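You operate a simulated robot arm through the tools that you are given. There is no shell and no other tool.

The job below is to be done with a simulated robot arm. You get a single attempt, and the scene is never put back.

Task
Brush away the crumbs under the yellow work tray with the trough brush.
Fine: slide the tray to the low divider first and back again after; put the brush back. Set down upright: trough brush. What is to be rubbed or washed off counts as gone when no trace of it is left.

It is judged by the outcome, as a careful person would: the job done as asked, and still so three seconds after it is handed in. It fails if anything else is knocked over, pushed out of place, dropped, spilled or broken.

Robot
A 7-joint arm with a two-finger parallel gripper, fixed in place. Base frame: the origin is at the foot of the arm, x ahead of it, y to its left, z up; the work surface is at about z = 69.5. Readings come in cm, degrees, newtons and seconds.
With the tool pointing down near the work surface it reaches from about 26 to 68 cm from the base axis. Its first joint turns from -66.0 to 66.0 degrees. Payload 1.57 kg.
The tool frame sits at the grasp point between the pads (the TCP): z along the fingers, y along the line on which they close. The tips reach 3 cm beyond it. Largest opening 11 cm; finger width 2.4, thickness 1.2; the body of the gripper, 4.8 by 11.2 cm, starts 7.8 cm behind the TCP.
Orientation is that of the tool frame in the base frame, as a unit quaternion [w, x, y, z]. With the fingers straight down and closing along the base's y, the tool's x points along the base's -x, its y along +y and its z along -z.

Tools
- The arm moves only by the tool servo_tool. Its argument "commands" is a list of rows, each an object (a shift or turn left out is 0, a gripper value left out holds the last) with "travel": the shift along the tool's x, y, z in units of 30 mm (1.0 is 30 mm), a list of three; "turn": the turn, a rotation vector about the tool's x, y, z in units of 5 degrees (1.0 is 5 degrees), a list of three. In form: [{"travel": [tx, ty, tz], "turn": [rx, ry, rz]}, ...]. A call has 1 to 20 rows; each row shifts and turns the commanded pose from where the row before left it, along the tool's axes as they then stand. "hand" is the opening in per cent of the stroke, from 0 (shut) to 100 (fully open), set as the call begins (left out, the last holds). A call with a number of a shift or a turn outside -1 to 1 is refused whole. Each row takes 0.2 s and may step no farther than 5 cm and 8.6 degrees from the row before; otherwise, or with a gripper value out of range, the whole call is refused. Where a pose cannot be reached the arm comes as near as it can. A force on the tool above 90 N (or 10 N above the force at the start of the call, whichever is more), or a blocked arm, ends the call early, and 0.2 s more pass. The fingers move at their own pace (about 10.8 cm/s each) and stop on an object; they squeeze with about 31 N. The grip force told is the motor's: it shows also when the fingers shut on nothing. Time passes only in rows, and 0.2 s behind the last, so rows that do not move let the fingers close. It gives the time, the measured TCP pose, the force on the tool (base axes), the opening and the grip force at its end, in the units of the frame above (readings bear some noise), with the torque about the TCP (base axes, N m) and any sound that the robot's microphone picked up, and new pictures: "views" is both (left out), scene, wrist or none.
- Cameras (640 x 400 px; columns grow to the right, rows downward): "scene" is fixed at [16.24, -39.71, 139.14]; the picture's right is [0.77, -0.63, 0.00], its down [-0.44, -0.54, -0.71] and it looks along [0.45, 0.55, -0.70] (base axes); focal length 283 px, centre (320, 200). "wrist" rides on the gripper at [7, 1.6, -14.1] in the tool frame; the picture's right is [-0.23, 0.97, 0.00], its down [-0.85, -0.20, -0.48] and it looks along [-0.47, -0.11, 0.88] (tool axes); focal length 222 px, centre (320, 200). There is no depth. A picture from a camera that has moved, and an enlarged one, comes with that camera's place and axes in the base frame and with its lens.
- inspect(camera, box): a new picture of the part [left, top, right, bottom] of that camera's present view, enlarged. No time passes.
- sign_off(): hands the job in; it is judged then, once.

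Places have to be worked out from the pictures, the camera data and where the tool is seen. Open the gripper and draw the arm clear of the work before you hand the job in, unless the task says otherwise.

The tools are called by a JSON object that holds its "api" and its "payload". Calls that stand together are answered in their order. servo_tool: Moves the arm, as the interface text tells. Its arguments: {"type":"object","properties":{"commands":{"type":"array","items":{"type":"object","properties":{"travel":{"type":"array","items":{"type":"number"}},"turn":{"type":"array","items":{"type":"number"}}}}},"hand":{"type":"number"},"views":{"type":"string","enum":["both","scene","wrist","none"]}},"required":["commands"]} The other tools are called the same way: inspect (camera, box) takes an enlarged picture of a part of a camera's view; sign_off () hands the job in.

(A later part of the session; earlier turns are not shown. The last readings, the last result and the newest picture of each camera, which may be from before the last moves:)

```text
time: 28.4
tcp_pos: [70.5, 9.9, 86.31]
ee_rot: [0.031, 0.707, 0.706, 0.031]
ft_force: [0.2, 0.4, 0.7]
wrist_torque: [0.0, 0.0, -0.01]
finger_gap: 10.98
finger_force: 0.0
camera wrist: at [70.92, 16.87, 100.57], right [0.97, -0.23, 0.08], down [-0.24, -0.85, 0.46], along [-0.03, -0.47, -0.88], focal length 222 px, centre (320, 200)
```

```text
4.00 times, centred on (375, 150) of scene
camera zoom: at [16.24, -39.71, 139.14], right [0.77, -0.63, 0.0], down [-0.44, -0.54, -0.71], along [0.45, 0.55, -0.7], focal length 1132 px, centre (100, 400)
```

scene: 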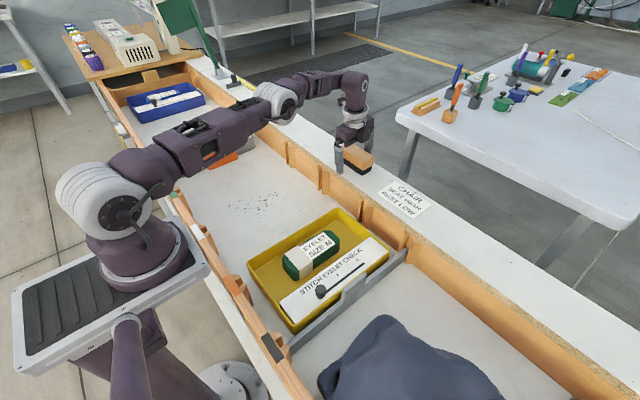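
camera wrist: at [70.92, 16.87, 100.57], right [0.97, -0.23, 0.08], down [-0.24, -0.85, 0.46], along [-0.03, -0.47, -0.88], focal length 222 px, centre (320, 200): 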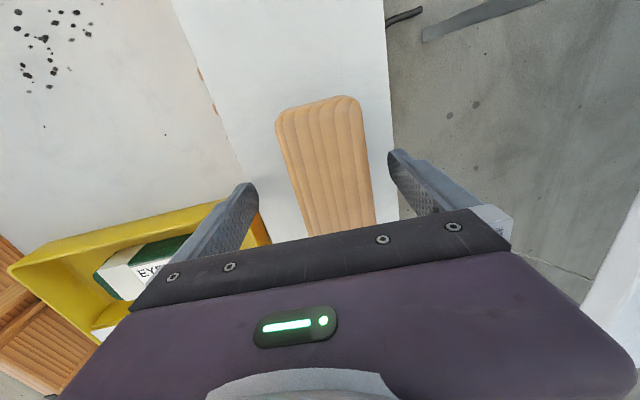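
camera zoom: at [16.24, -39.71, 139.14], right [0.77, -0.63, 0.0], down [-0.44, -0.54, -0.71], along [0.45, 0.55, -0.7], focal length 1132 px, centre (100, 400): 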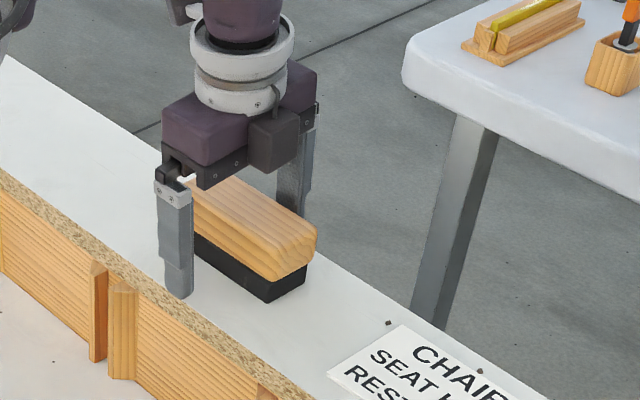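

The fingers straddle the brush with room on both sides. Before closing I'll bring the tool back to vertical while easing to x≈69.2, leaving the far finger about 0.5 cm behind the brush so the pads meet its sides squarely.

{"api": "servo_tool", "payload": {"commands": [{"travel": [0, -0.108, -0.008], "turn": [0.25, 0, 0]}, {"travel": [0, -0.108, -0.006], "turn": [0.25, 0, 0]}, {"travel": [0, -0.108, -0.004], "turn": [0.25, 0, 0]}, {"travel": [0, -0.108, -0.002], "turn": [0.25, 0, 0]}, {}]}}

{"api": "inspect", "payload": {"camera": "wrist", "box": [200, 60, 440, 250]}}

{"api": "inspect", "payload": {"camera": "scene", "box": [310, 100, 440, 200]}}

```text
time: 29.6
tcp_pos: [69.24, 9.85, 86.42]
ee_rot: [0.0, 0.707, 0.707, 0.0]
ft_force: [0.6, -0.3, 0.6]
wrist_torque: [0.01, 0.03, 0.0]
finger_gap: 11.01
finger_force: 0.1
camera wrist: at [70.81, 16.9, 100.54], right [0.97, -0.23, 0.0], down [-0.2, -0.86, 0.48], along [-0.11, -0.47, -0.88], focal length 222 px, centre (320, 200)
```

scene: 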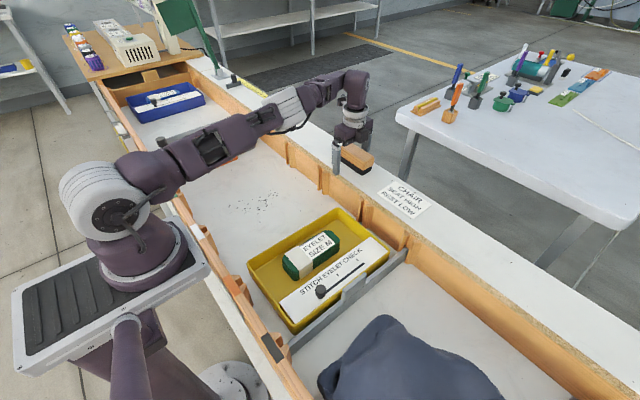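
wrist: 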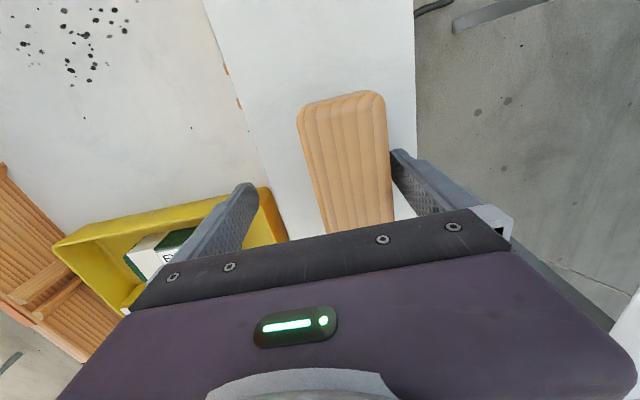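

```text
2.11 times, centred on (320, 155) of wrist
camera zoom: at [70.81, 16.9, 100.54], right [0.97, -0.23, 0.0], down [-0.2, -0.86, 0.48], along [-0.11, -0.47, -0.88], focal length 468 px, centre (320, 295)
```

zoom: 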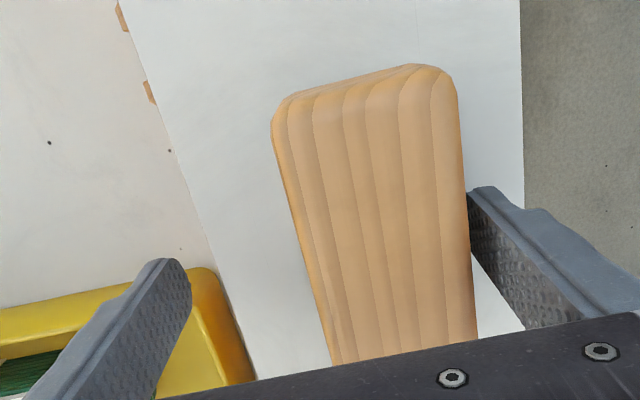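

```text
4.00 times, centred on (375, 150) of scene
camera zoom: at [16.24, -39.71, 139.14], right [0.77, -0.63, 0.0], down [-0.44, -0.54, -0.71], along [0.45, 0.55, -0.7], focal length 1132 px, centre (100, 400)
```

zoom: 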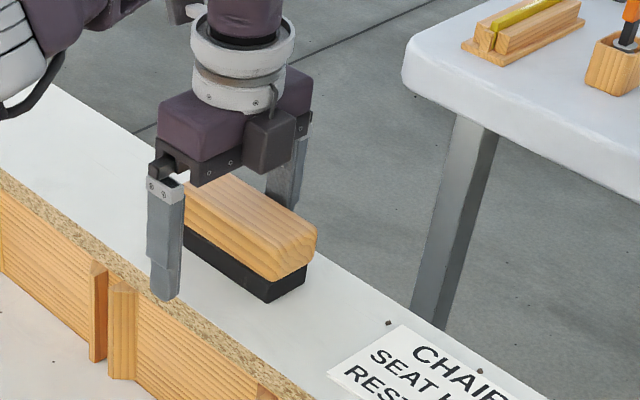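

The tool is vertical at x=69.24 with the far pad just behind the brush, and nothing has moved. I'll close gradually so the far finger draws the brush gently toward the hand.

{"api": "servo_tool", "payload": {"commands": [{}], "hand": 88, "views": "none"}}

{"api": "servo_tool", "payload": {"commands": [{}], "hand": 80, "views": "both"}}

{"api": "inspect", "payload": {"camera": "scene", "box": [310, 100, 440, 200]}}

```text
time: 30.0
tcp_pos: [69.1, 9.89, 86.32]
ee_rot: [0.001, 0.707, 0.707, 0.0]
ft_force: [0.1, 0.1, 0.5]
wrist_torque: [0.0, -0.02, 0.02]
finger_gap: 9.67
finger_force: 0.0
```

```text
time: 30.4
tcp_pos: [69.22, 9.95, 86.27]
ee_rot: [0.001, 0.707, 0.707, 0.0]
ft_force: [0.5, 0.5, 0.2]
wrist_torque: [-0.01, -0.01, -0.02]
finger_gap: 8.77
finger_force: 0.1
camera wrist: at [70.81, 16.91, 100.53], right [0.97, -0.23, 0.0], down [-0.2, -0.86, 0.48], along [-0.11, -0.47, -0.88], focal length 222 px, centre (320, 200)
```

scene: 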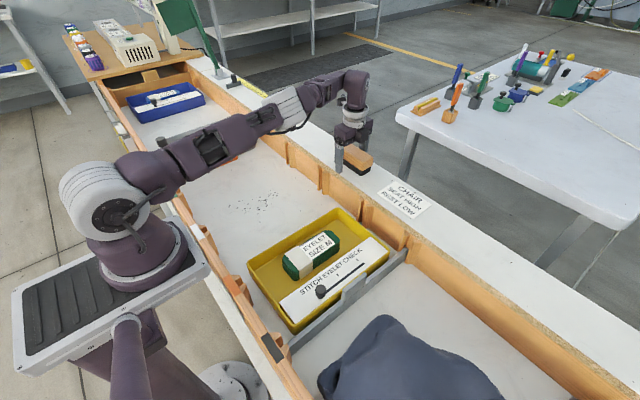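
wrist: 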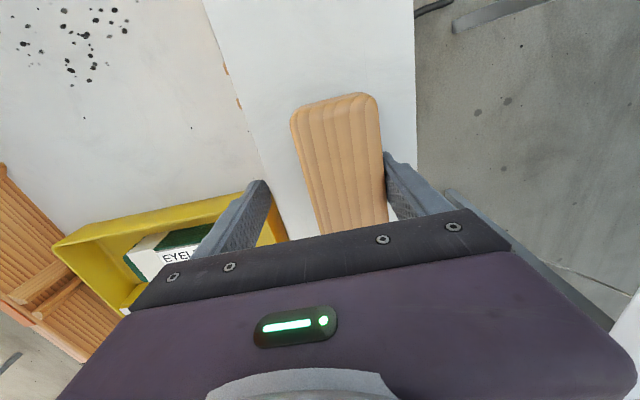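

```text
4.00 times, centred on (375, 150) of scene
camera zoom: at [16.24, -39.71, 139.14], right [0.77, -0.63, 0.0], down [-0.44, -0.54, -0.71], along [0.45, 0.55, -0.7], focal length 1132 px, centre (100, 400)
```

zoom: 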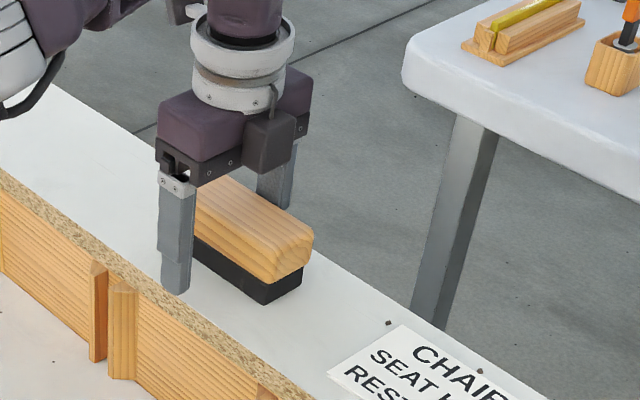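

The brush is sliding upright with the finger. I'll continue closing in small steps until both pads hold it.

{"api": "servo_tool", "payload": {"commands": [{}], "hand": 72, "views": "none"}}

{"api": "servo_tool", "payload": {"commands": [{}], "hand": 64, "views": "none"}}

{"api": "servo_tool", "payload": {"commands": [{}], "hand": 56, "views": "none"}}

{"api": "servo_tool", "payload": {"commands": [{}, {}], "hand": 50, "views": "both"}}

{"api": "inspect", "payload": {"camera": "scene", "box": [310, 100, 440, 200]}}

```text
time: 30.8
tcp_pos: [69.21, 9.91, 86.31]
ee_rot: [0.0, 0.707, 0.707, 0.001]
ft_force: [-0.1, 0.7, -0.1]
wrist_torque: [0.0, -0.01, -0.02]
finger_gap: 7.93
finger_force: 0.0
```

```text
time: 31.2
tcp_pos: [69.24, 9.9, 86.33]
ee_rot: [0.001, 0.707, 0.708, 0.001]
ft_force: [0.2, 0.4, 0.4]
wrist_torque: [-0.01, 0.0, -0.01]
finger_gap: 7.04
finger_force: 0.1
```

```text
time: 31.6
tcp_pos: [69.15, 9.9, 86.32]
ee_rot: [0.0, 0.708, 0.706, 0.0]
ft_force: [-0.2, 0.2, -1.3]
wrist_torque: [0.0, 0.03, -0.02]
finger_gap: 6.19
finger_force: 0.1
```

```text
time: 32.2
tcp_pos: [69.34, 9.94, 86.33]
ee_rot: [0.0, 0.707, 0.707, 0.001]
ft_force: [0.2, -0.4, 0.0]
wrist_torque: [0.0, 0.01, 0.01]
finger_gap: 5.48
finger_force: 0.0
camera wrist: at [70.81, 16.91, 100.53], right [0.97, -0.23, 0.0], down [-0.2, -0.86, 0.48], along [-0.11, -0.47, -0.88], focal length 222 px, centre (320, 200)
```

scene: 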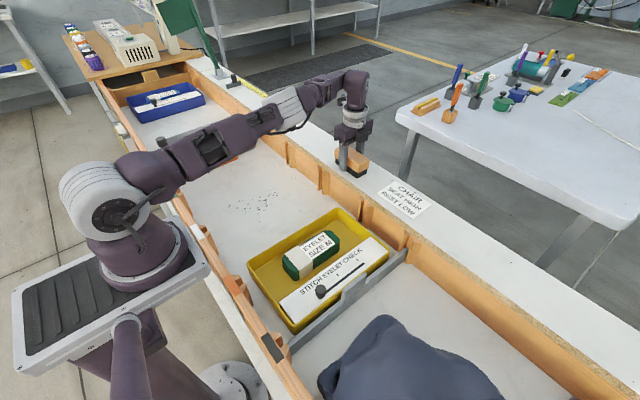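
wrist: 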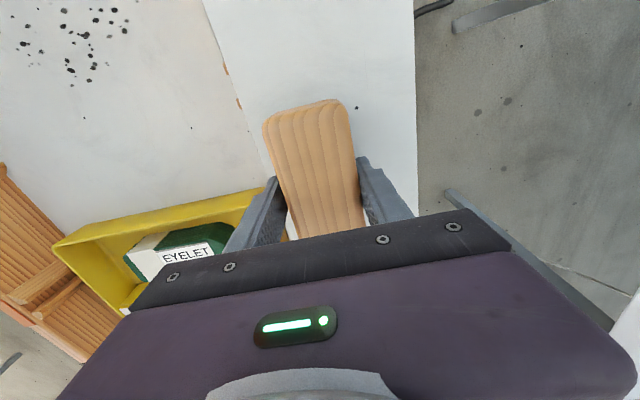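

```text
4.00 times, centred on (375, 150) of scene
camera zoom: at [16.24, -39.71, 139.14], right [0.77, -0.63, 0.0], down [-0.44, -0.54, -0.71], along [0.45, 0.55, -0.7], focal length 1132 px, centre (100, 400)
```

zoom: 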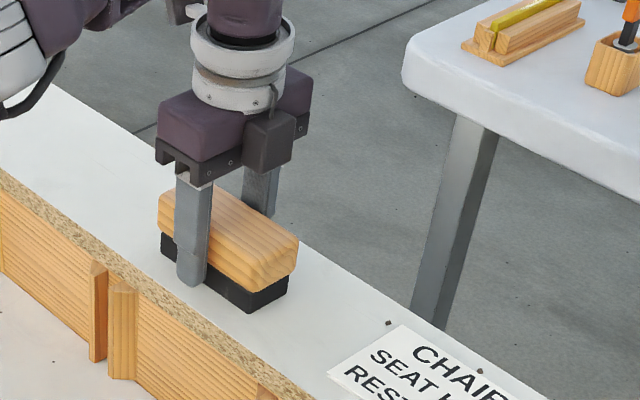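

The brush is between the pads, still upright. I'll close to grip firmly and then lift a little.

{"api": "servo_tool", "payload": {"commands": [{}, {}, {}], "hand": 0, "views": "none"}}

{"api": "servo_tool", "payload": {"commands": [{"travel": [0, 0, -0.3]}, {"travel": [0, 0, -0.6]}, {"travel": [0, -0.3, -0.8]}, {"travel": [0, -0.6, -0.6]}, {}]}}

{"api": "inspect", "payload": {"camera": "scene", "box": [310, 90, 440, 190]}}

```text
time: 33.0
tcp_pos: [69.29, 9.86, 86.3]
ee_rot: [0.002, 0.707, 0.707, 0.001]
ft_force: [-0.9, -0.2, 0.6]
wrist_torque: [-0.01, 0.07, 0.02]
finger_gap: 4.98
finger_force: 31.0
```

```text
time: 34.2
tcp_pos: [66.56, 9.96, 93.33]
ee_rot: [0.0, 0.708, 0.706, 0.001]
ft_force: [-0.1, -0.9, -1.4]
wrist_torque: [0.0, -0.03, 0.01]
finger_gap: 4.95
finger_force: 30.9
camera wrist: at [68.15, 16.92, 107.52], right [0.97, -0.23, 0.0], down [-0.2, -0.85, 0.48], along [-0.11, -0.47, -0.88], focal length 222 px, centre (320, 200)
```

scene: 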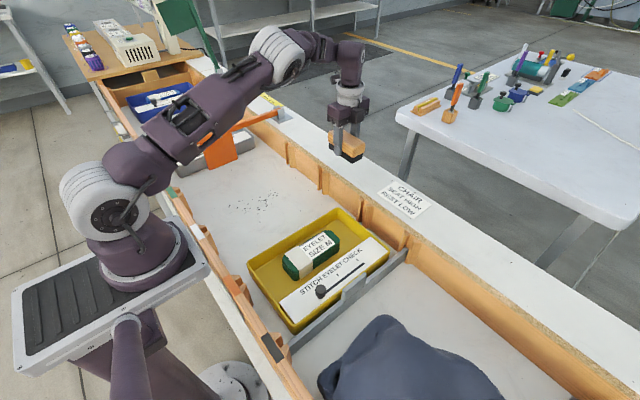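
wrist: 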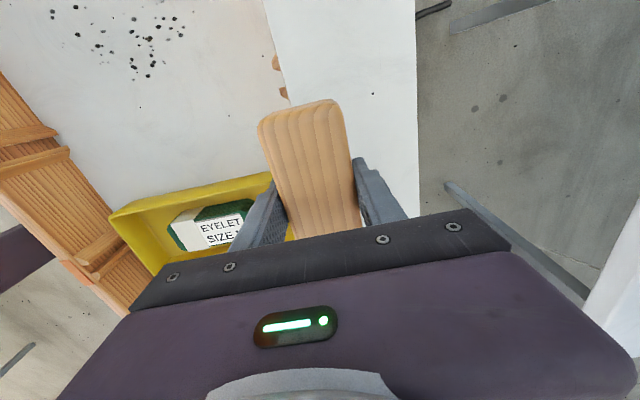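

```text
4.00 times, centred on (375, 140) of scene
camera zoom: at [16.24, -39.71, 139.14], right [0.77, -0.63, 0.0], down [-0.44, -0.54, -0.71], along [0.45, 0.55, -0.7], focal length 1132 px, centre (100, 440)
```

zoom: 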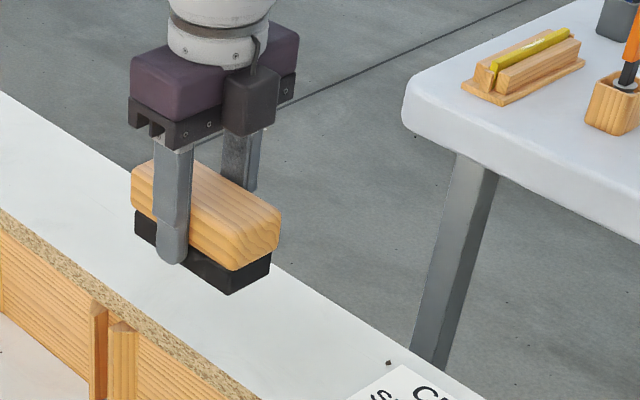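

The brush is held firmly and upright, with its bristle bottoms about 4.1 cm below the TCP. Next I'll inspect the crumb patch to plan the strokes.

{"api": "inspect", "payload": {"camera": "scene", "box": [190, 160, 330, 240]}}

{"api": "inspect", "payload": {"camera": "wrist", "box": [20, 0, 280, 160]}}

```text
4.57 times, centred on (260, 200) of scene
camera zoom: at [16.24, -39.71, 139.14], right [0.77, -0.63, 0.0], down [-0.44, -0.54, -0.71], along [0.45, 0.55, -0.7], focal length 1293 px, centre (594, 200)
```

zoom: 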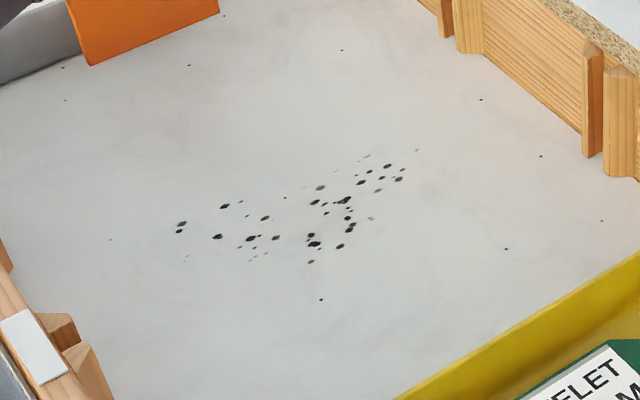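

```text
2.46 times, centred on (150, 80) of wrist
camera zoom: at [68.15, 16.92, 107.52], right [0.97, -0.23, 0.0], down [-0.2, -0.85, 0.48], along [-0.11, -0.47, -0.88], focal length 547 px, centre (738, 495)
```

zoom: 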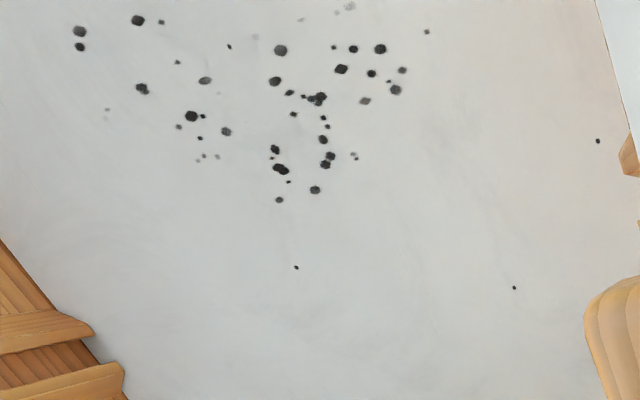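

The crumb patch spans x 34–54 and y 23–32.5; the scattered sharp pin-specks elsewhere look like part of the floor. I'll carry the brush over to (32, 30) and lower it to just above the floor.

{"api": "servo_tool", "payload": {"commands": [{"travel": [0.3, -0.5, 0]}, {"travel": [0.556, -0.9, 0]}, {"travel": [0.58, -0.95, 0]}, {"travel": [0.58, -0.95, 0]}, {"travel": [0.58, -0.95, 0]}, {"travel": [0.58, -0.95, 0]}, {"travel": [0.58, -0.95, 0]}, {"travel": [0.58, -0.95, 0]}, {"travel": [0.58, -0.95, 0]}, {"travel": [0.58, -0.95, 0]}, {"travel": [0.58, -0.95, 0]}, {"travel": [0.58, -0.95, 0]}, {"travel": [0, -0.6, 0]}, {"travel": [0, 0, 0.6]}, {"travel": [0, 0, 0.9]}, {"travel": [0, 0, 0.9]}, {"travel": [0, 0, 0.9]}, {"travel": [0, 0, 0.9]}, {"travel": [0, 0, 0.9]}, {}]}}

```text
time: 38.4
tcp_pos: [32.2, 29.86, 77.96]
ee_rot: [0.001, 0.707, 0.707, 0.001]
ft_force: [0.1, -0.5, -0.9]
wrist_torque: [0.01, 0.04, 0.0]
finger_gap: 4.96
finger_force: 30.8
camera wrist: at [33.69, 36.82, 92.11], right [0.97, -0.23, 0.0], down [-0.2, -0.86, 0.48], along [-0.11, -0.47, -0.88], focal length 222 px, centre (320, 200)
```

scene: 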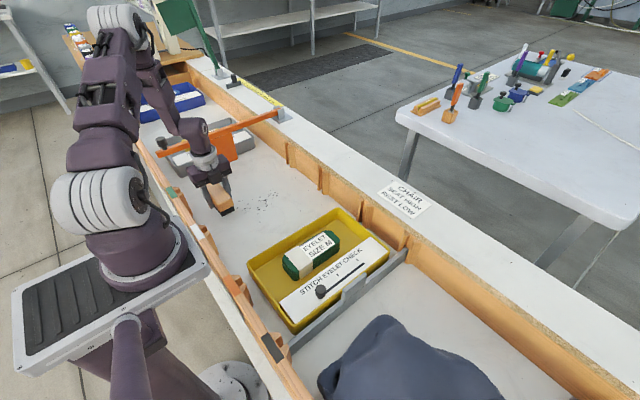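
wrist: 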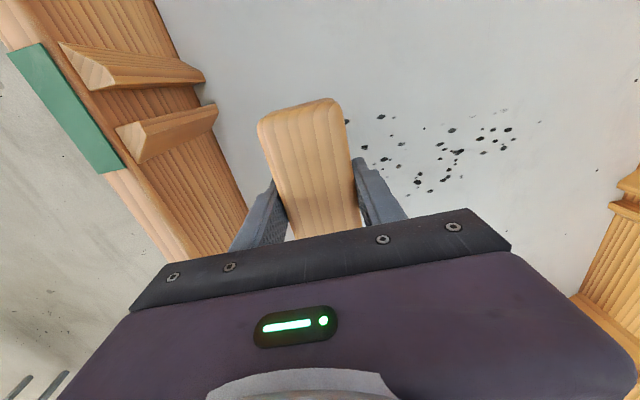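

I'll check the gripper's clearance to the near wall before going down the last few centimetres.

{"api": "inspect", "payload": {"camera": "scene", "box": [130, 100, 310, 220]}}

{"api": "inspect", "payload": {"camera": "wrist", "box": [60, 40, 460, 290]}}

```text
3.33 times, centred on (220, 160) of scene
camera zoom: at [16.25, -39.7, 139.14], right [0.77, -0.63, 0.0], down [-0.44, -0.54, -0.71], along [0.45, 0.55, -0.7], focal length 943 px, centre (653, 333)
```

zoom: 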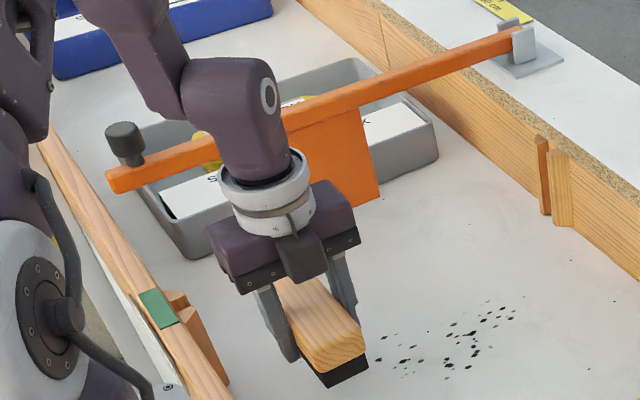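

```text
1.60 times, centred on (260, 165) of wrist
camera zoom: at [33.69, 36.82, 92.11], right [0.97, -0.23, 0.0], down [-0.2, -0.86, 0.48], along [-0.11, -0.47, -0.88], focal length 355 px, centre (416, 256)
```

zoom: 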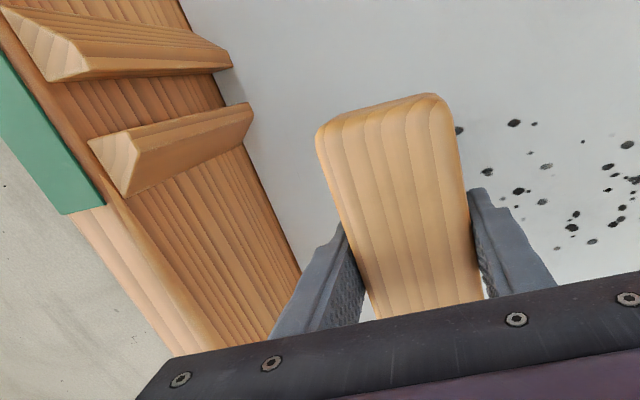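

There are about 3 cm between the hand and the near wall's ribs, so it's clear. I'll lower to just above contact, then touch down in small steps while watching the force.

{"api": "servo_tool", "payload": {"commands": [{"travel": [0, 0, 0.4]}, {"travel": [0, 0, 0.5]}, {"travel": [0, 0, 0.35]}, {}], "views": "none"}}

{"api": "servo_tool", "payload": {"commands": [{"travel": [0, 0, 0.07]}, {"travel": [0, 0, 0.07]}, {}], "views": "none"}}

```text
time: 39.4
tcp_pos: [32.15, 29.82, 74.05]
ee_rot: [0.0, 0.708, 0.707, 0.0]
ft_force: [0.1, -0.1, -0.3]
wrist_torque: [0.02, -0.02, -0.04]
finger_gap: 4.97
finger_force: 31.3
```

```text
time: 40.2
tcp_pos: [32.13, 29.96, 73.71]
ee_rot: [0.0, 0.707, 0.707, 0.001]
ft_force: [-0.2, -0.2, -1.2]
wrist_torque: [0.0, 0.01, 0.0]
finger_gap: 4.98
finger_force: 30.9
```

{"api": "servo_tool", "payload": {"commands": [{"travel": [0, 0, 0.05]}, {}], "views": "none"}}

{"api": "servo_tool", "payload": {"commands": [{"travel": [0, 0, 0.05]}, {}], "views": "wrist"}}

```text
time: 40.8
tcp_pos: [31.98, 29.81, 73.65]
ee_rot: [-0.001, 0.707, 0.707, 0.001]
ft_force: [-0.4, 0.1, -1.4]
wrist_torque: [-0.04, 0.02, -0.01]
finger_gap: 4.97
finger_force: 31.3
```

```text
time: 41.4
tcp_pos: [32.07, 29.97, 73.4]
ee_rot: [0.0, 0.707, 0.707, 0.0]
ft_force: [-0.6, 0.0, -0.9]
wrist_torque: [0.02, 0.05, 0.03]
finger_gap: 4.96
finger_force: 31.0
camera wrist: at [33.68, 36.82, 87.64], right [0.97, -0.23, 0.0], down [-0.2, -0.85, 0.48], along [-0.11, -0.47, -0.88], focal length 222 px, centre (320, 200)
```

wrist: 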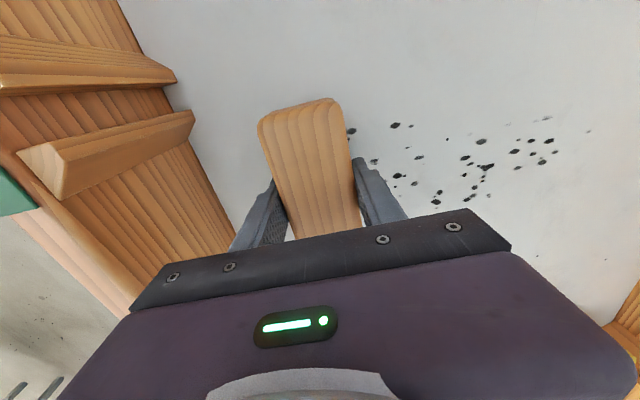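

There's no contact force yet. I'll keep lowering in 1–1.5 mm steps.

{"api": "servo_tool", "payload": {"commands": [{"travel": [0, 0, 0.05]}, {}], "views": "none"}}

{"api": "servo_tool", "payload": {"commands": [{"travel": [0, 0, 0.05]}, {}], "views": "none"}}

{"api": "servo_tool", "payload": {"commands": [{"travel": [0, 0, 0.05]}, {}], "views": "none"}}

```text
time: 42.0
tcp_pos: [32.02, 29.79, 73.3]
ee_rot: [0.0, 0.707, 0.707, 0.0]
ft_force: [-3.7, -4.1, 26.9]
wrist_torque: [-0.04, 0.07, 0.04]
finger_gap: 4.96
finger_force: 30.7
```

```text
time: 42.6
tcp_pos: [32.12, 29.85, 73.35]
ee_rot: [0.0, 0.708, 0.707, 0.002]
ft_force: [-2.8, 0.3, 28.3]
wrist_torque: [-0.01, 0.05, 0.05]
finger_gap: 4.95
finger_force: 31.8
```

```text
time: 43.2
tcp_pos: [32.0, 29.89, 73.08]
ee_rot: [0.0, 0.707, 0.707, 0.001]
ft_force: [-1.2, 3.1, 27.1]
wrist_torque: [0.03, 0.09, 0.11]
finger_gap: 4.95
finger_force: 31.3
```

Contact is at about z 73.3, and the load has levelled off near 27 N, which is more than needed. I'll ease up by about 1 mm.

{"api": "servo_tool", "payload": {"commands": [{"travel": [0, 0, -0.03]}, {}], "views": "none"}}

```text
time: 43.8
tcp_pos: [32.01, 29.76, 73.12]
ee_rot: [0.0, 0.707, 0.707, -0.001]
ft_force: [1.7, 1.1, 2.7]
wrist_torque: [0.25, -0.16, -0.04]
finger_gap: 4.97
finger_force: 30.7
```

Contact is now about 4 N, a light brushing pressure. I'll make the first stroke along +x at y≈29.8.

{"api": "servo_tool", "payload": {"commands": [{"travel": [0, 0.2, 0]}, {"travel": [0, 0.4, 0]}, {"travel": [0, 0.45, 0]}, {"travel": [0, 0.45, 0]}, {"travel": [0, 0.45, 0]}, {"travel": [0, 0.45, 0]}, {"travel": [0, 0.45, 0]}, {"travel": [0, 0.45, 0]}, {"travel": [0, 0.45, 0]}, {"travel": [0, 0.45, 0]}, {"travel": [0, 0.45, 0]}, {"travel": [0, 0.45, 0]}, {"travel": [0, 0.45, 0]}, {"travel": [0, 0.45, 0]}, {"travel": [0, 0.45, 0]}, {"travel": [0, 0.45, 0]}, {"travel": [0, 0.45, 0]}, {"travel": [0, 0.45, 0]}, {"travel": [0, 0.3, 0]}, {"travel": [0, 0.1, 0]}]}}

{"api": "inspect", "payload": {"camera": "scene", "box": [190, 150, 330, 240]}}

```text
time: 48.0
tcp_pos: [56.79, 29.9, 73.13]
ee_rot: [-0.001, 0.707, 0.707, -0.001]
ft_force: [-0.8, 0.1, -2.1]
wrist_torque: [-0.04, 0.0, 0.0]
finger_gap: 4.97
finger_force: 31.3
camera wrist: at [58.31, 36.83, 87.28], right [0.97, -0.23, 0.0], down [-0.2, -0.85, 0.48], along [-0.11, -0.47, -0.88], focal length 222 px, centre (320, 200)
```

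scene: 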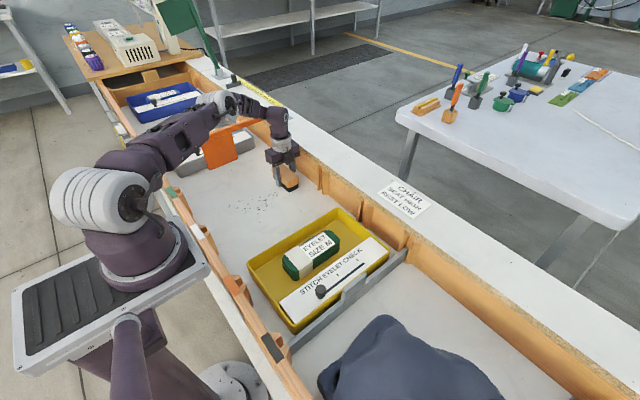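
wrist: 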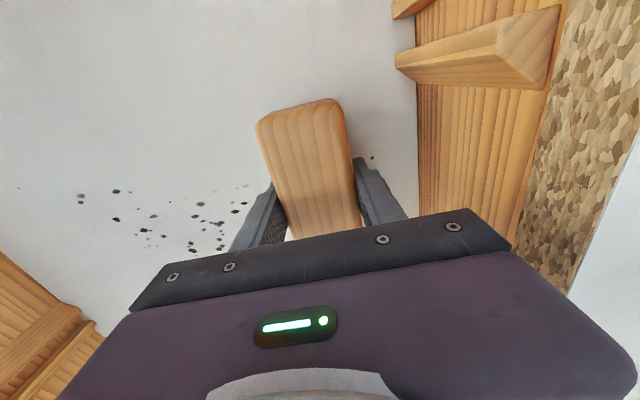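

```text
4.44 times, centred on (260, 195) of scene
camera zoom: at [16.25, -39.7, 139.14], right [0.77, -0.63, 0.0], down [-0.44, -0.54, -0.71], along [0.45, 0.55, -0.7], focal length 1257 px, centre (587, 222)
```

zoom: 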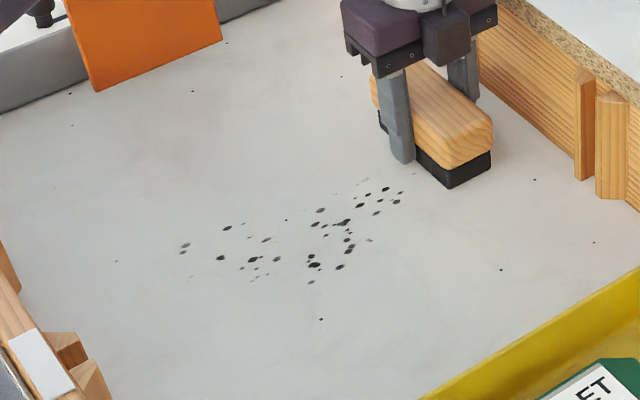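

The stroke only faded a few crumbs because contact was lost along the way. I'll press back down to a moderate force here and brush back and forth more firmly.

{"api": "servo_tool", "payload": {"commands": [{"travel": [0, 0, 0.02]}, {}], "views": "none"}}

{"api": "servo_tool", "payload": {"commands": [{"travel": [0, 0, 0.015]}, {}], "views": "none"}}

```text
time: 48.6
tcp_pos: [56.7, 29.89, 73.02]
ee_rot: [0.0, 0.707, 0.707, 0.001]
ft_force: [-2.0, -1.8, 4.1]
wrist_torque: [0.22, 0.03, 0.05]
finger_gap: 4.96
finger_force: 31.3
```

```text
time: 49.2
tcp_pos: [56.61, 29.85, 73.05]
ee_rot: [0.001, 0.707, 0.707, 0.0]
ft_force: [-1.0, -1.2, 12.4]
wrist_torque: [-0.04, 0.14, 0.06]
finger_gap: 4.97
finger_force: 30.6
```

Contact is now about 14 N. I'll sweep back along -x at this height and watch the force.

{"api": "servo_tool", "payload": {"commands": [{"travel": [0, -0.2, 0]}, {"travel": [0, -0.4, 0]}, {"travel": [0, -0.45, 0]}, {"travel": [0, -0.45, 0]}, {"travel": [0, -0.45, 0]}, {"travel": [0, -0.45, 0]}, {"travel": [0, -0.45, 0]}, {"travel": [0, -0.45, 0]}, {"travel": [0, -0.45, 0]}, {"travel": [0, -0.45, 0]}], "views": "wrist"}}

{"api": "servo_tool", "payload": {"commands": [{"travel": [0, -0.2, 0]}, {"travel": [0, -0.4, 0]}, {"travel": [0, -0.45, 0]}, {"travel": [0, -0.45, 0]}, {"travel": [0, -0.45, 0]}, {"travel": [0, -0.45, 0]}, {"travel": [0, -0.45, 0]}, {"travel": [0, -0.45, 0]}, {"travel": [0, -0.45, 0]}, {"travel": [0, -0.2, 0]}], "views": "both"}}

{"api": "inspect", "payload": {"camera": "scene", "box": [190, 150, 330, 240]}}

```text
time: 51.4
tcp_pos: [44.11, 29.83, 73.05]
ee_rot: [0.0, 0.708, 0.707, 0.001]
ft_force: [7.3, 0.2, 17.3]
wrist_torque: [0.11, -0.13, -0.04]
finger_gap: 4.97
finger_force: 31.2
camera wrist: at [45.7, 36.82, 87.24], right [0.97, -0.23, 0.0], down [-0.2, -0.86, 0.48], along [-0.11, -0.47, -0.88], focal length 222 px, centre (320, 200)
```

wrist: 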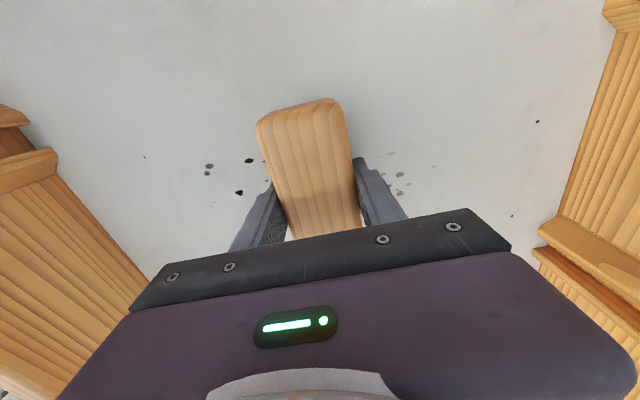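

```text
time: 53.6
tcp_pos: [32.28, 29.97, 73.03]
ee_rot: [0.001, 0.707, 0.707, 0.0]
ft_force: [8.4, -0.6, 23.4]
wrist_torque: [-0.07, -0.05, 0.02]
finger_gap: 4.95
finger_force: 30.8
camera wrist: at [33.85, 36.85, 87.22], right [0.97, -0.23, 0.0], down [-0.2, -0.86, 0.48], along [-0.11, -0.47, -0.88], focal length 222 px, centre (320, 200)
```

scene: 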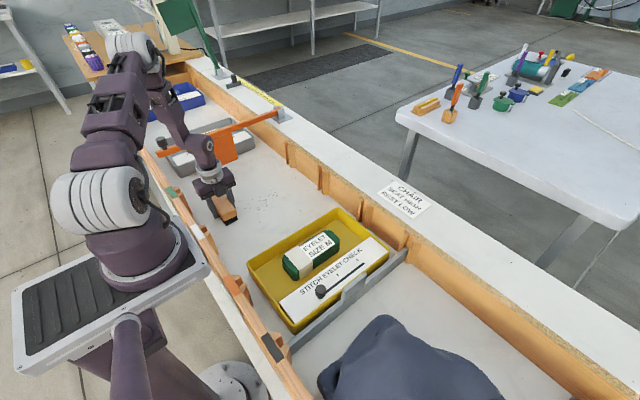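
wrist: 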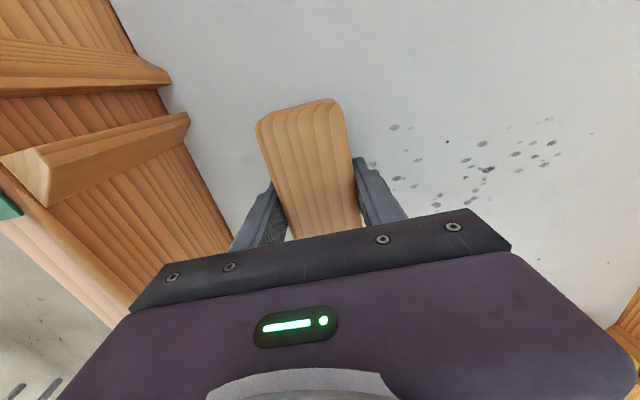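

```text
4.44 times, centred on (260, 195) of scene
camera zoom: at [16.24, -39.73, 139.13], right [0.77, -0.63, 0.0], down [-0.44, -0.54, -0.71], along [0.45, 0.55, -0.7], focal length 1257 px, centre (587, 222)
```

zoom: 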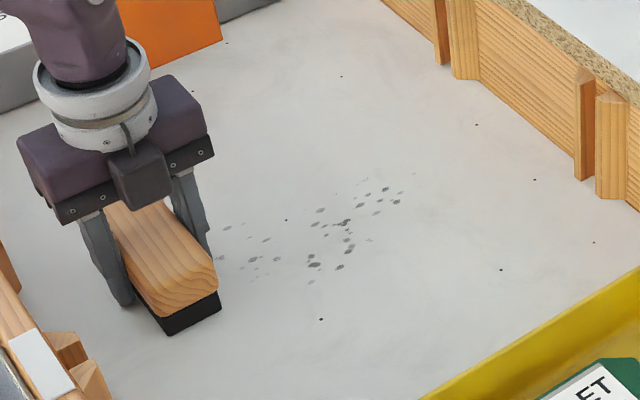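

Rubbing clearly fades the crumbs, while the tiny sharp specks outside the patch don't change, so those belong to the floor. I'll shift to y≈27.7 to cover the whole patch and keep sweeping.

{"api": "servo_tool", "payload": {"commands": [{"travel": [-0.25, 0, -0.005]}, {"travel": [-0.25, 0, -0.005]}, {"travel": [-0.25, 0.2, 0]}, {"travel": [0, 0.4, 0]}, {"travel": [0, 0.45, 0]}, {"travel": [0, 0.45, 0]}, {"travel": [0, 0.45, 0]}, {"travel": [0, 0.45, 0]}, {"travel": [0, 0.45, 0]}, {"travel": [0, 0.45, 0]}, {"travel": [0, 0.45, 0]}], "views": "none"}}

{"api": "servo_tool", "payload": {"commands": [{"travel": [0, 0.3, 0]}, {"travel": [0, 0.45, 0]}, {"travel": [0, 0.45, 0]}, {"travel": [0, 0.45, 0]}, {"travel": [0, 0.45, 0]}, {"travel": [0, 0.45, 0]}, {"travel": [0, 0.45, 0]}, {"travel": [0, 0.45, 0]}, {"travel": [0, 0.45, 0]}, {"travel": [0, 0.3, 0]}], "views": "both"}}

{"api": "inspect", "payload": {"camera": "scene", "box": [190, 150, 330, 240]}}

```text
time: 56.0
tcp_pos: [43.55, 27.68, 73.01]
ee_rot: [0.0, 0.707, 0.707, 0.0]
ft_force: [-0.6, -0.2, -2.2]
wrist_torque: [0.01, 0.02, -0.03]
finger_gap: 4.93
finger_force: 31.4
```

```text
time: 58.2
tcp_pos: [56.05, 27.69, 73.07]
ee_rot: [0.0, 0.707, 0.707, 0.0]
ft_force: [-2.0, 0.9, 7.1]
wrist_torque: [-0.35, 0.04, -0.13]
finger_gap: 4.98
finger_force: 30.9
camera wrist: at [57.69, 34.58, 87.19], right [0.97, -0.23, 0.0], down [-0.2, -0.86, 0.48], along [-0.11, -0.47, -0.88], focal length 222 px, centre (320, 200)
```

scene: 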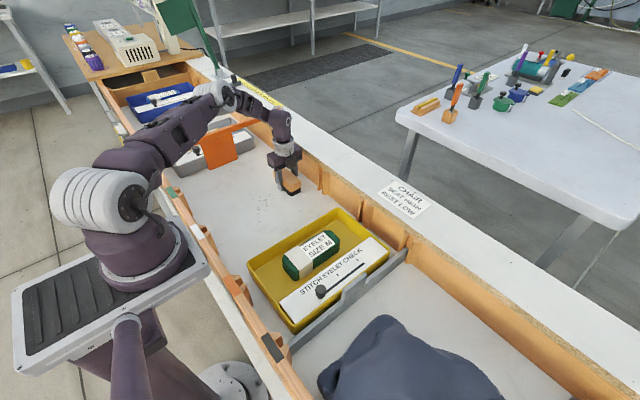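
wrist: 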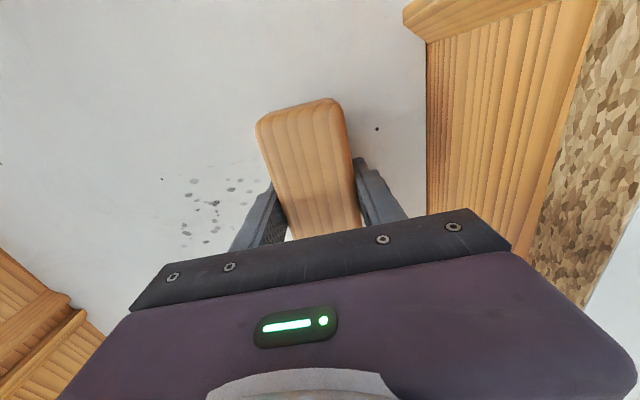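

```text
4.44 times, centred on (260, 195) of scene
camera zoom: at [16.23, -39.71, 139.14], right [0.77, -0.63, 0.0], down [-0.44, -0.54, -0.71], along [0.45, 0.55, -0.7], focal length 1257 px, centre (587, 222)
```

zoom: 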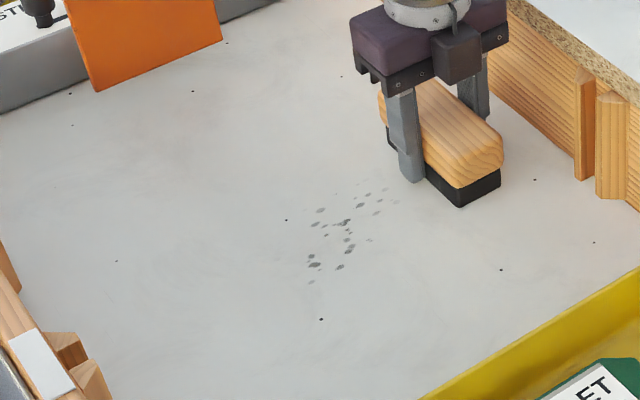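

The left third is clean; the middle still has traces because contact thinned out there. I'll press slightly more and sweep back over x 56→38.

{"api": "servo_tool", "payload": {"commands": [{"travel": [0, 0, 0.015]}, {"travel": [0, -0.2, 0]}, {"travel": [0, -0.4, 0]}, {"travel": [0, -0.4, 0]}, {"travel": [0, -0.4, 0]}, {"travel": [0, -0.4, 0]}, {"travel": [0, -0.4, 0]}, {"travel": [0, -0.4, 0]}, {"travel": [0, -0.4, 0]}, {"travel": [0, -0.4, 0]}], "views": "none"}}

{"api": "servo_tool", "payload": {"commands": [{"travel": [0, -0.3, 0]}, {"travel": [0, -0.4, 0]}, {"travel": [0, -0.4, 0]}, {"travel": [0, -0.4, 0]}, {"travel": [0, -0.4, 0]}, {"travel": [0, -0.4, 0]}, {"travel": [0, -0.4, 0]}, {"travel": [0, -0.2, 0]}], "views": "both"}}

{"api": "inspect", "payload": {"camera": "scene", "box": [190, 150, 330, 240]}}

```text
time: 60.4
tcp_pos: [45.85, 27.65, 72.99]
ee_rot: [-0.001, 0.708, 0.707, 0.0]
ft_force: [2.2, -0.4, 6.6]
wrist_torque: [-0.25, -0.18, 0.12]
finger_gap: 4.95
finger_force: 31.0
```

```text
time: 62.2
tcp_pos: [37.12, 27.6, 72.99]
ee_rot: [0.0, 0.707, 0.707, 0.0]
ft_force: [-0.2, -0.2, -1.3]
wrist_torque: [0.0, 0.03, 0.01]
finger_gap: 4.97
finger_force: 30.7
camera wrist: at [38.72, 34.58, 87.21], right [0.97, -0.23, 0.0], down [-0.2, -0.85, 0.48], along [-0.11, -0.47, -0.88], focal length 222 px, centre (320, 200)
```

scene: 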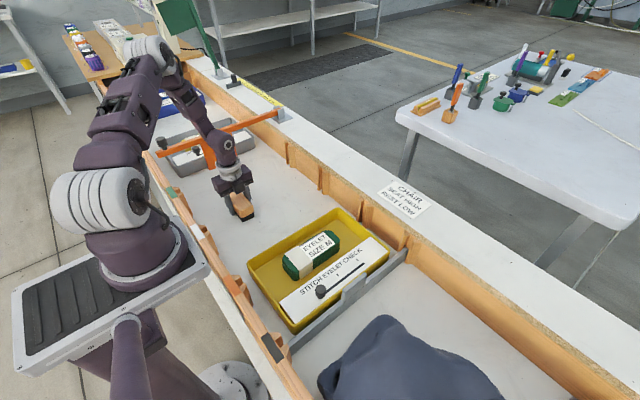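
wrist: 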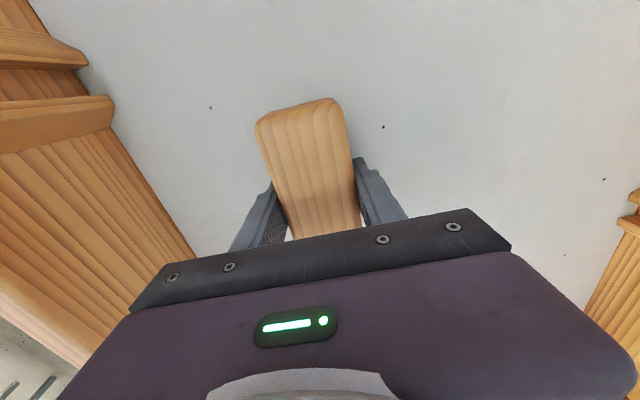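

```text
4.44 times, centred on (260, 195) of scene
camera zoom: at [16.25, -39.7, 139.14], right [0.77, -0.63, 0.0], down [-0.44, -0.54, -0.71], along [0.45, 0.55, -0.7], focal length 1257 px, centre (587, 222)
```

zoom: 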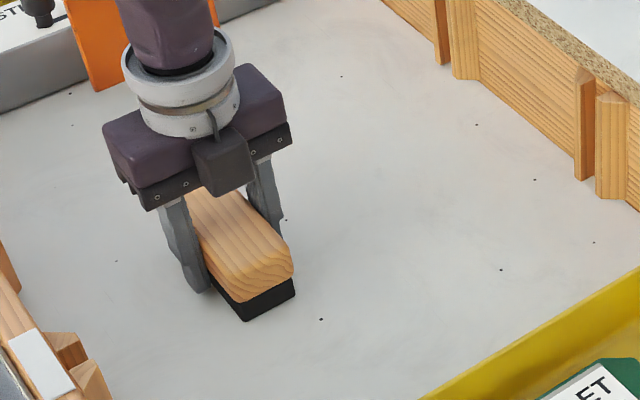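

The visible part of the patch is clean. To be sure no faint trace remains, I'll re-establish contact and make another full pass covering slightly different y bands.

{"api": "servo_tool", "payload": {"commands": [{"travel": [0.3, -0.5, 0]}, {"travel": [0.3, -0.5, 0]}, {"travel": [0, 0, 0.02]}, {}], "views": "none"}}

{"api": "servo_tool", "payload": {"commands": [{"travel": [0, 0, 0.015]}, {}], "views": "none"}}

```text
time: 63.2
tcp_pos: [34.2, 29.4, 73.0]
ee_rot: [0.0, 0.707, 0.707, 0.0]
ft_force: [1.3, -5.2, 21.6]
wrist_torque: [-0.22, 0.08, 0.04]
finger_gap: 4.94
finger_force: 30.6
```

```text
time: 63.8
tcp_pos: [34.28, 29.38, 72.9]
ee_rot: [0.0, 0.706, 0.708, 0.002]
ft_force: [2.8, -5.0, 26.6]
wrist_torque: [0.0, 0.01, 0.03]
finger_gap: 4.95
finger_force: 30.9
```

Contact is firm here (about 26 N) and lighter toward the middle. I'll sweep +x at y≈29.4.

{"api": "servo_tool", "payload": {"commands": [{"travel": [0, 0.2, 0]}, {"travel": [0, 0.4, 0]}, {"travel": [0, 0.4, 0]}, {"travel": [0, 0.4, 0]}, {"travel": [0, 0.4, 0]}, {"travel": [0, 0.4, 0]}, {"travel": [0, 0.4, 0]}, {"travel": [0, 0.4, 0]}, {"travel": [0, 0.4, 0]}], "views": "none"}}

{"api": "servo_tool", "payload": {"commands": [{"travel": [0, 0.3, 0]}, {"travel": [0, 0.4, 0]}, {"travel": [0, 0.4, 0]}, {"travel": [0, 0.4, 0]}, {"travel": [0, 0.4, 0]}, {"travel": [0, 0.4, 0]}, {"travel": [0, 0.4, 0]}, {"travel": [0, 0.4, 0]}, {"travel": [0, 0.4, 0]}, {"travel": [0, 0.3, 0]}], "views": "both"}}

{"api": "inspect", "payload": {"camera": "scene", "box": [190, 150, 330, 240]}}

```text
time: 65.8
tcp_pos: [44.4, 29.34, 72.9]
ee_rot: [0.0, 0.707, 0.707, 0.0]
ft_force: [-9.6, 0.7, 23.4]
wrist_torque: [-0.12, 0.15, -0.06]
finger_gap: 4.94
finger_force: 31.1
```

```text
time: 68.0
tcp_pos: [55.73, 29.47, 72.74]
ee_rot: [0.0, 0.707, 0.707, 0.0]
ft_force: [-0.6, 0.0, 2.8]
wrist_torque: [0.19, -0.06, 0.09]
finger_gap: 4.96
finger_force: 30.8
camera wrist: at [57.39, 36.37, 87.03], right [0.97, -0.23, 0.0], down [-0.2, -0.85, 0.48], along [-0.11, -0.47, -0.88], focal length 222 px, centre (320, 200)
```

scene: 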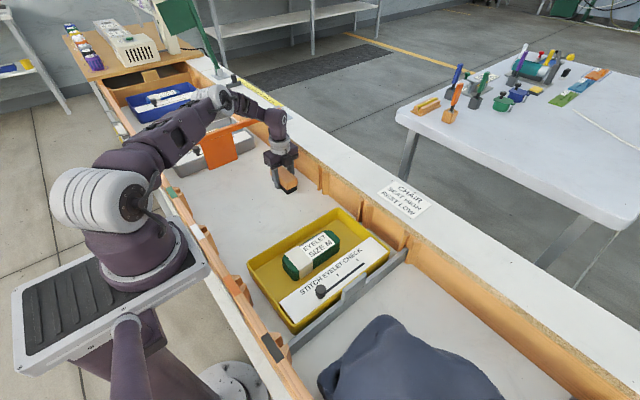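
wrist: 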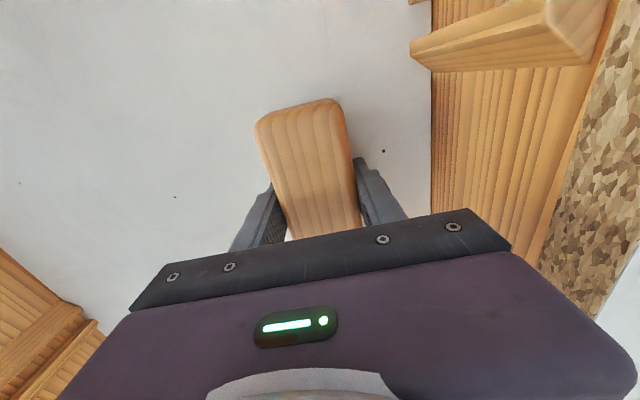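

```text
4.44 times, centred on (260, 195) of scene
camera zoom: at [16.24, -39.71, 139.14], right [0.77, -0.63, 0.0], down [-0.44, -0.54, -0.71], along [0.45, 0.55, -0.7], focal length 1257 px, centre (587, 222)
```

zoom: 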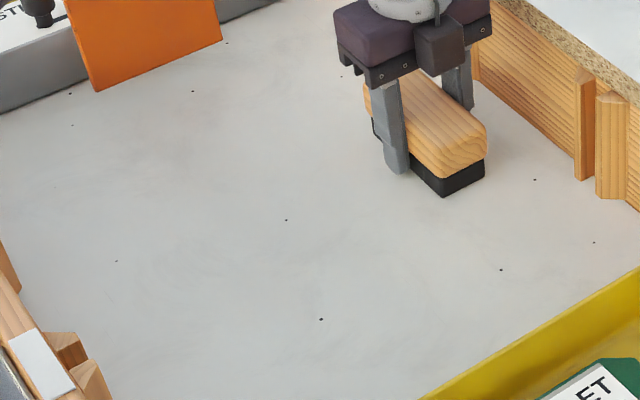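

Only the fixed pin-specks remain, and they haven't changed after several firm passes. I'll make one last pass over the lower band (y≈26) with light contact, keeping the fingertips off the floor.

{"api": "servo_tool", "payload": {"commands": [{"travel": [-0.4, 0, 0]}, {"travel": [-0.4, 0, 0]}, {"travel": [-0.35, 0, 0.01]}, {"travel": [0, -0.2, 0]}, {"travel": [0, -0.4, 0]}, {"travel": [0, -0.4, 0]}, {"travel": [0, -0.4, 0]}, {"travel": [0, -0.4, 0]}, {"travel": [0, -0.4, 0]}, {"travel": [0, -0.4, 0]}, {"travel": [0, -0.4, 0]}, {"travel": [0, -0.4, 0]}], "views": "none"}}

{"api": "servo_tool", "payload": {"commands": [{"travel": [0, -0.4, 0]}, {"travel": [0, -0.4, 0]}, {"travel": [0, -0.4, 0]}, {"travel": [0, -0.4, 0]}, {"travel": [0, -0.4, 0]}, {"travel": [0, -0.4, 0]}, {"travel": [0, -0.4, 0]}, {"travel": [0, -0.2, 0]}, {"travel": [0, 0, -0.3]}, {"travel": [0, 0, -0.7]}, {"travel": [0, 0, -0.9]}, {"travel": [0, 0, -0.9]}, {"travel": [0, 0, -0.9]}, {"travel": [0, 0, -0.9]}, {"travel": [0, 0, -0.9]}, {"travel": [0, 0, -0.9]}, {}], "views": "both"}}

{"api": "inspect", "payload": {"camera": "scene", "box": [190, 150, 330, 240]}}

```text
time: 70.6
tcp_pos: [45.58, 25.9, 72.82]
ee_rot: [0.0, 0.707, 0.707, 0.0]
ft_force: [1.3, 0.0, 2.3]
wrist_torque: [-0.13, -0.04, 0.02]
finger_gap: 4.97
finger_force: 31.3
```

```text
time: 74.2
tcp_pos: [36.45, 25.94, 92.08]
ee_rot: [0.0, 0.707, 0.707, 0.0]
ft_force: [-0.2, 0.3, -1.2]
wrist_torque: [0.02, -0.02, -0.02]
finger_gap: 4.97
finger_force: 30.9
camera wrist: at [38.14, 32.96, 106.25], right [0.97, -0.23, 0.0], down [-0.2, -0.85, 0.48], along [-0.11, -0.47, -0.88], focal length 222 px, centre (320, 200)
```

scene: 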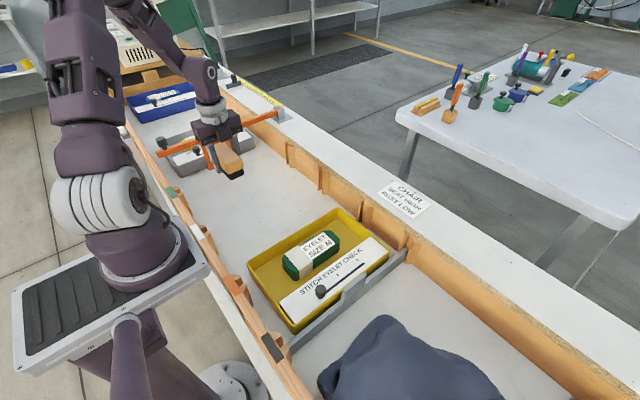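
wrist: 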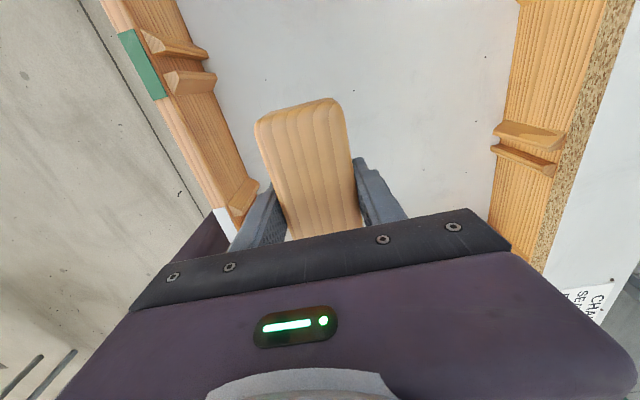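

```text
4.44 times, centred on (260, 195) of scene
camera zoom: at [16.25, -39.7, 139.14], right [0.77, -0.63, 0.0], down [-0.44, -0.54, -0.71], along [0.45, 0.55, -0.7], focal length 1257 px, centre (587, 222)
```

zoom: 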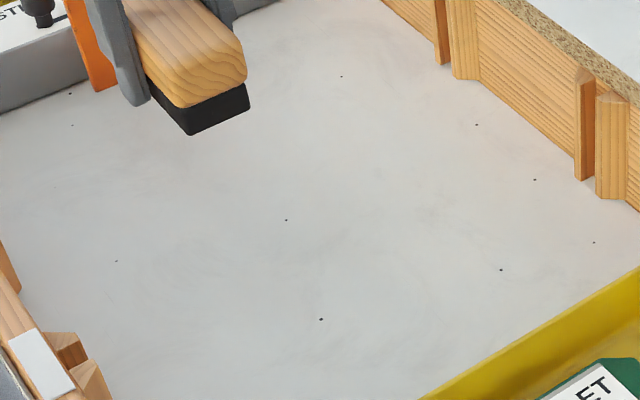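

The patch looks clean from the scene camera. I'll zoom in with the wrist camera on the cleaned area to look for faint leftovers.

{"api": "inspect", "payload": {"camera": "wrist", "box": [330, 30, 530, 210]}}

{"api": "inspect", "payload": {"camera": "scene", "box": [210, 165, 290, 215]}}

```text
2.22 times, centred on (430, 120) of wrist
camera zoom: at [38.14, 32.96, 106.25], right [0.97, -0.23, 0.0], down [-0.2, -0.85, 0.48], along [-0.11, -0.47, -0.88], focal length 494 px, centre (76, 378)
```

zoom: 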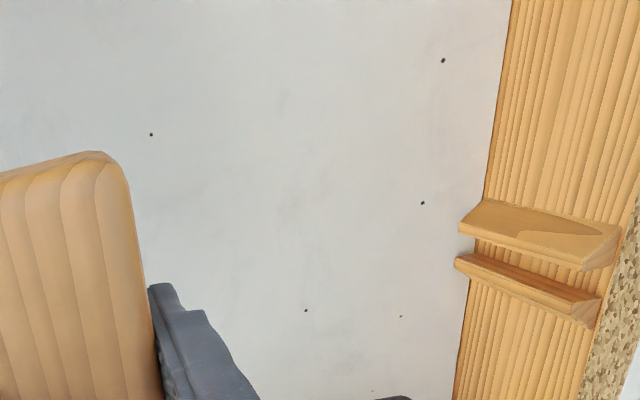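

```text
8.00 times, centred on (250, 190) of scene
camera zoom: at [16.25, -39.7, 139.14], right [0.77, -0.63, 0.0], down [-0.44, -0.54, -0.71], along [0.45, 0.55, -0.7], focal length 2263 px, centre (880, 280)
```

zoom: 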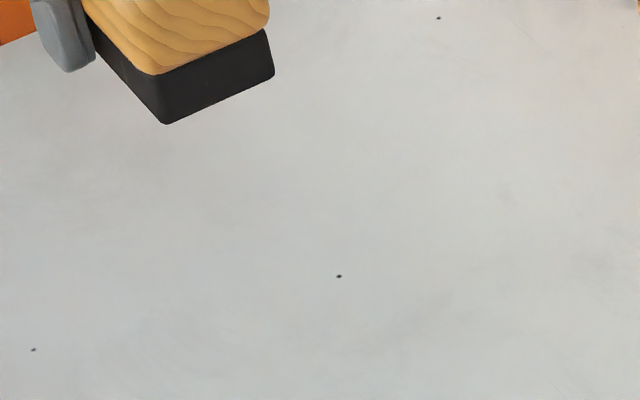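

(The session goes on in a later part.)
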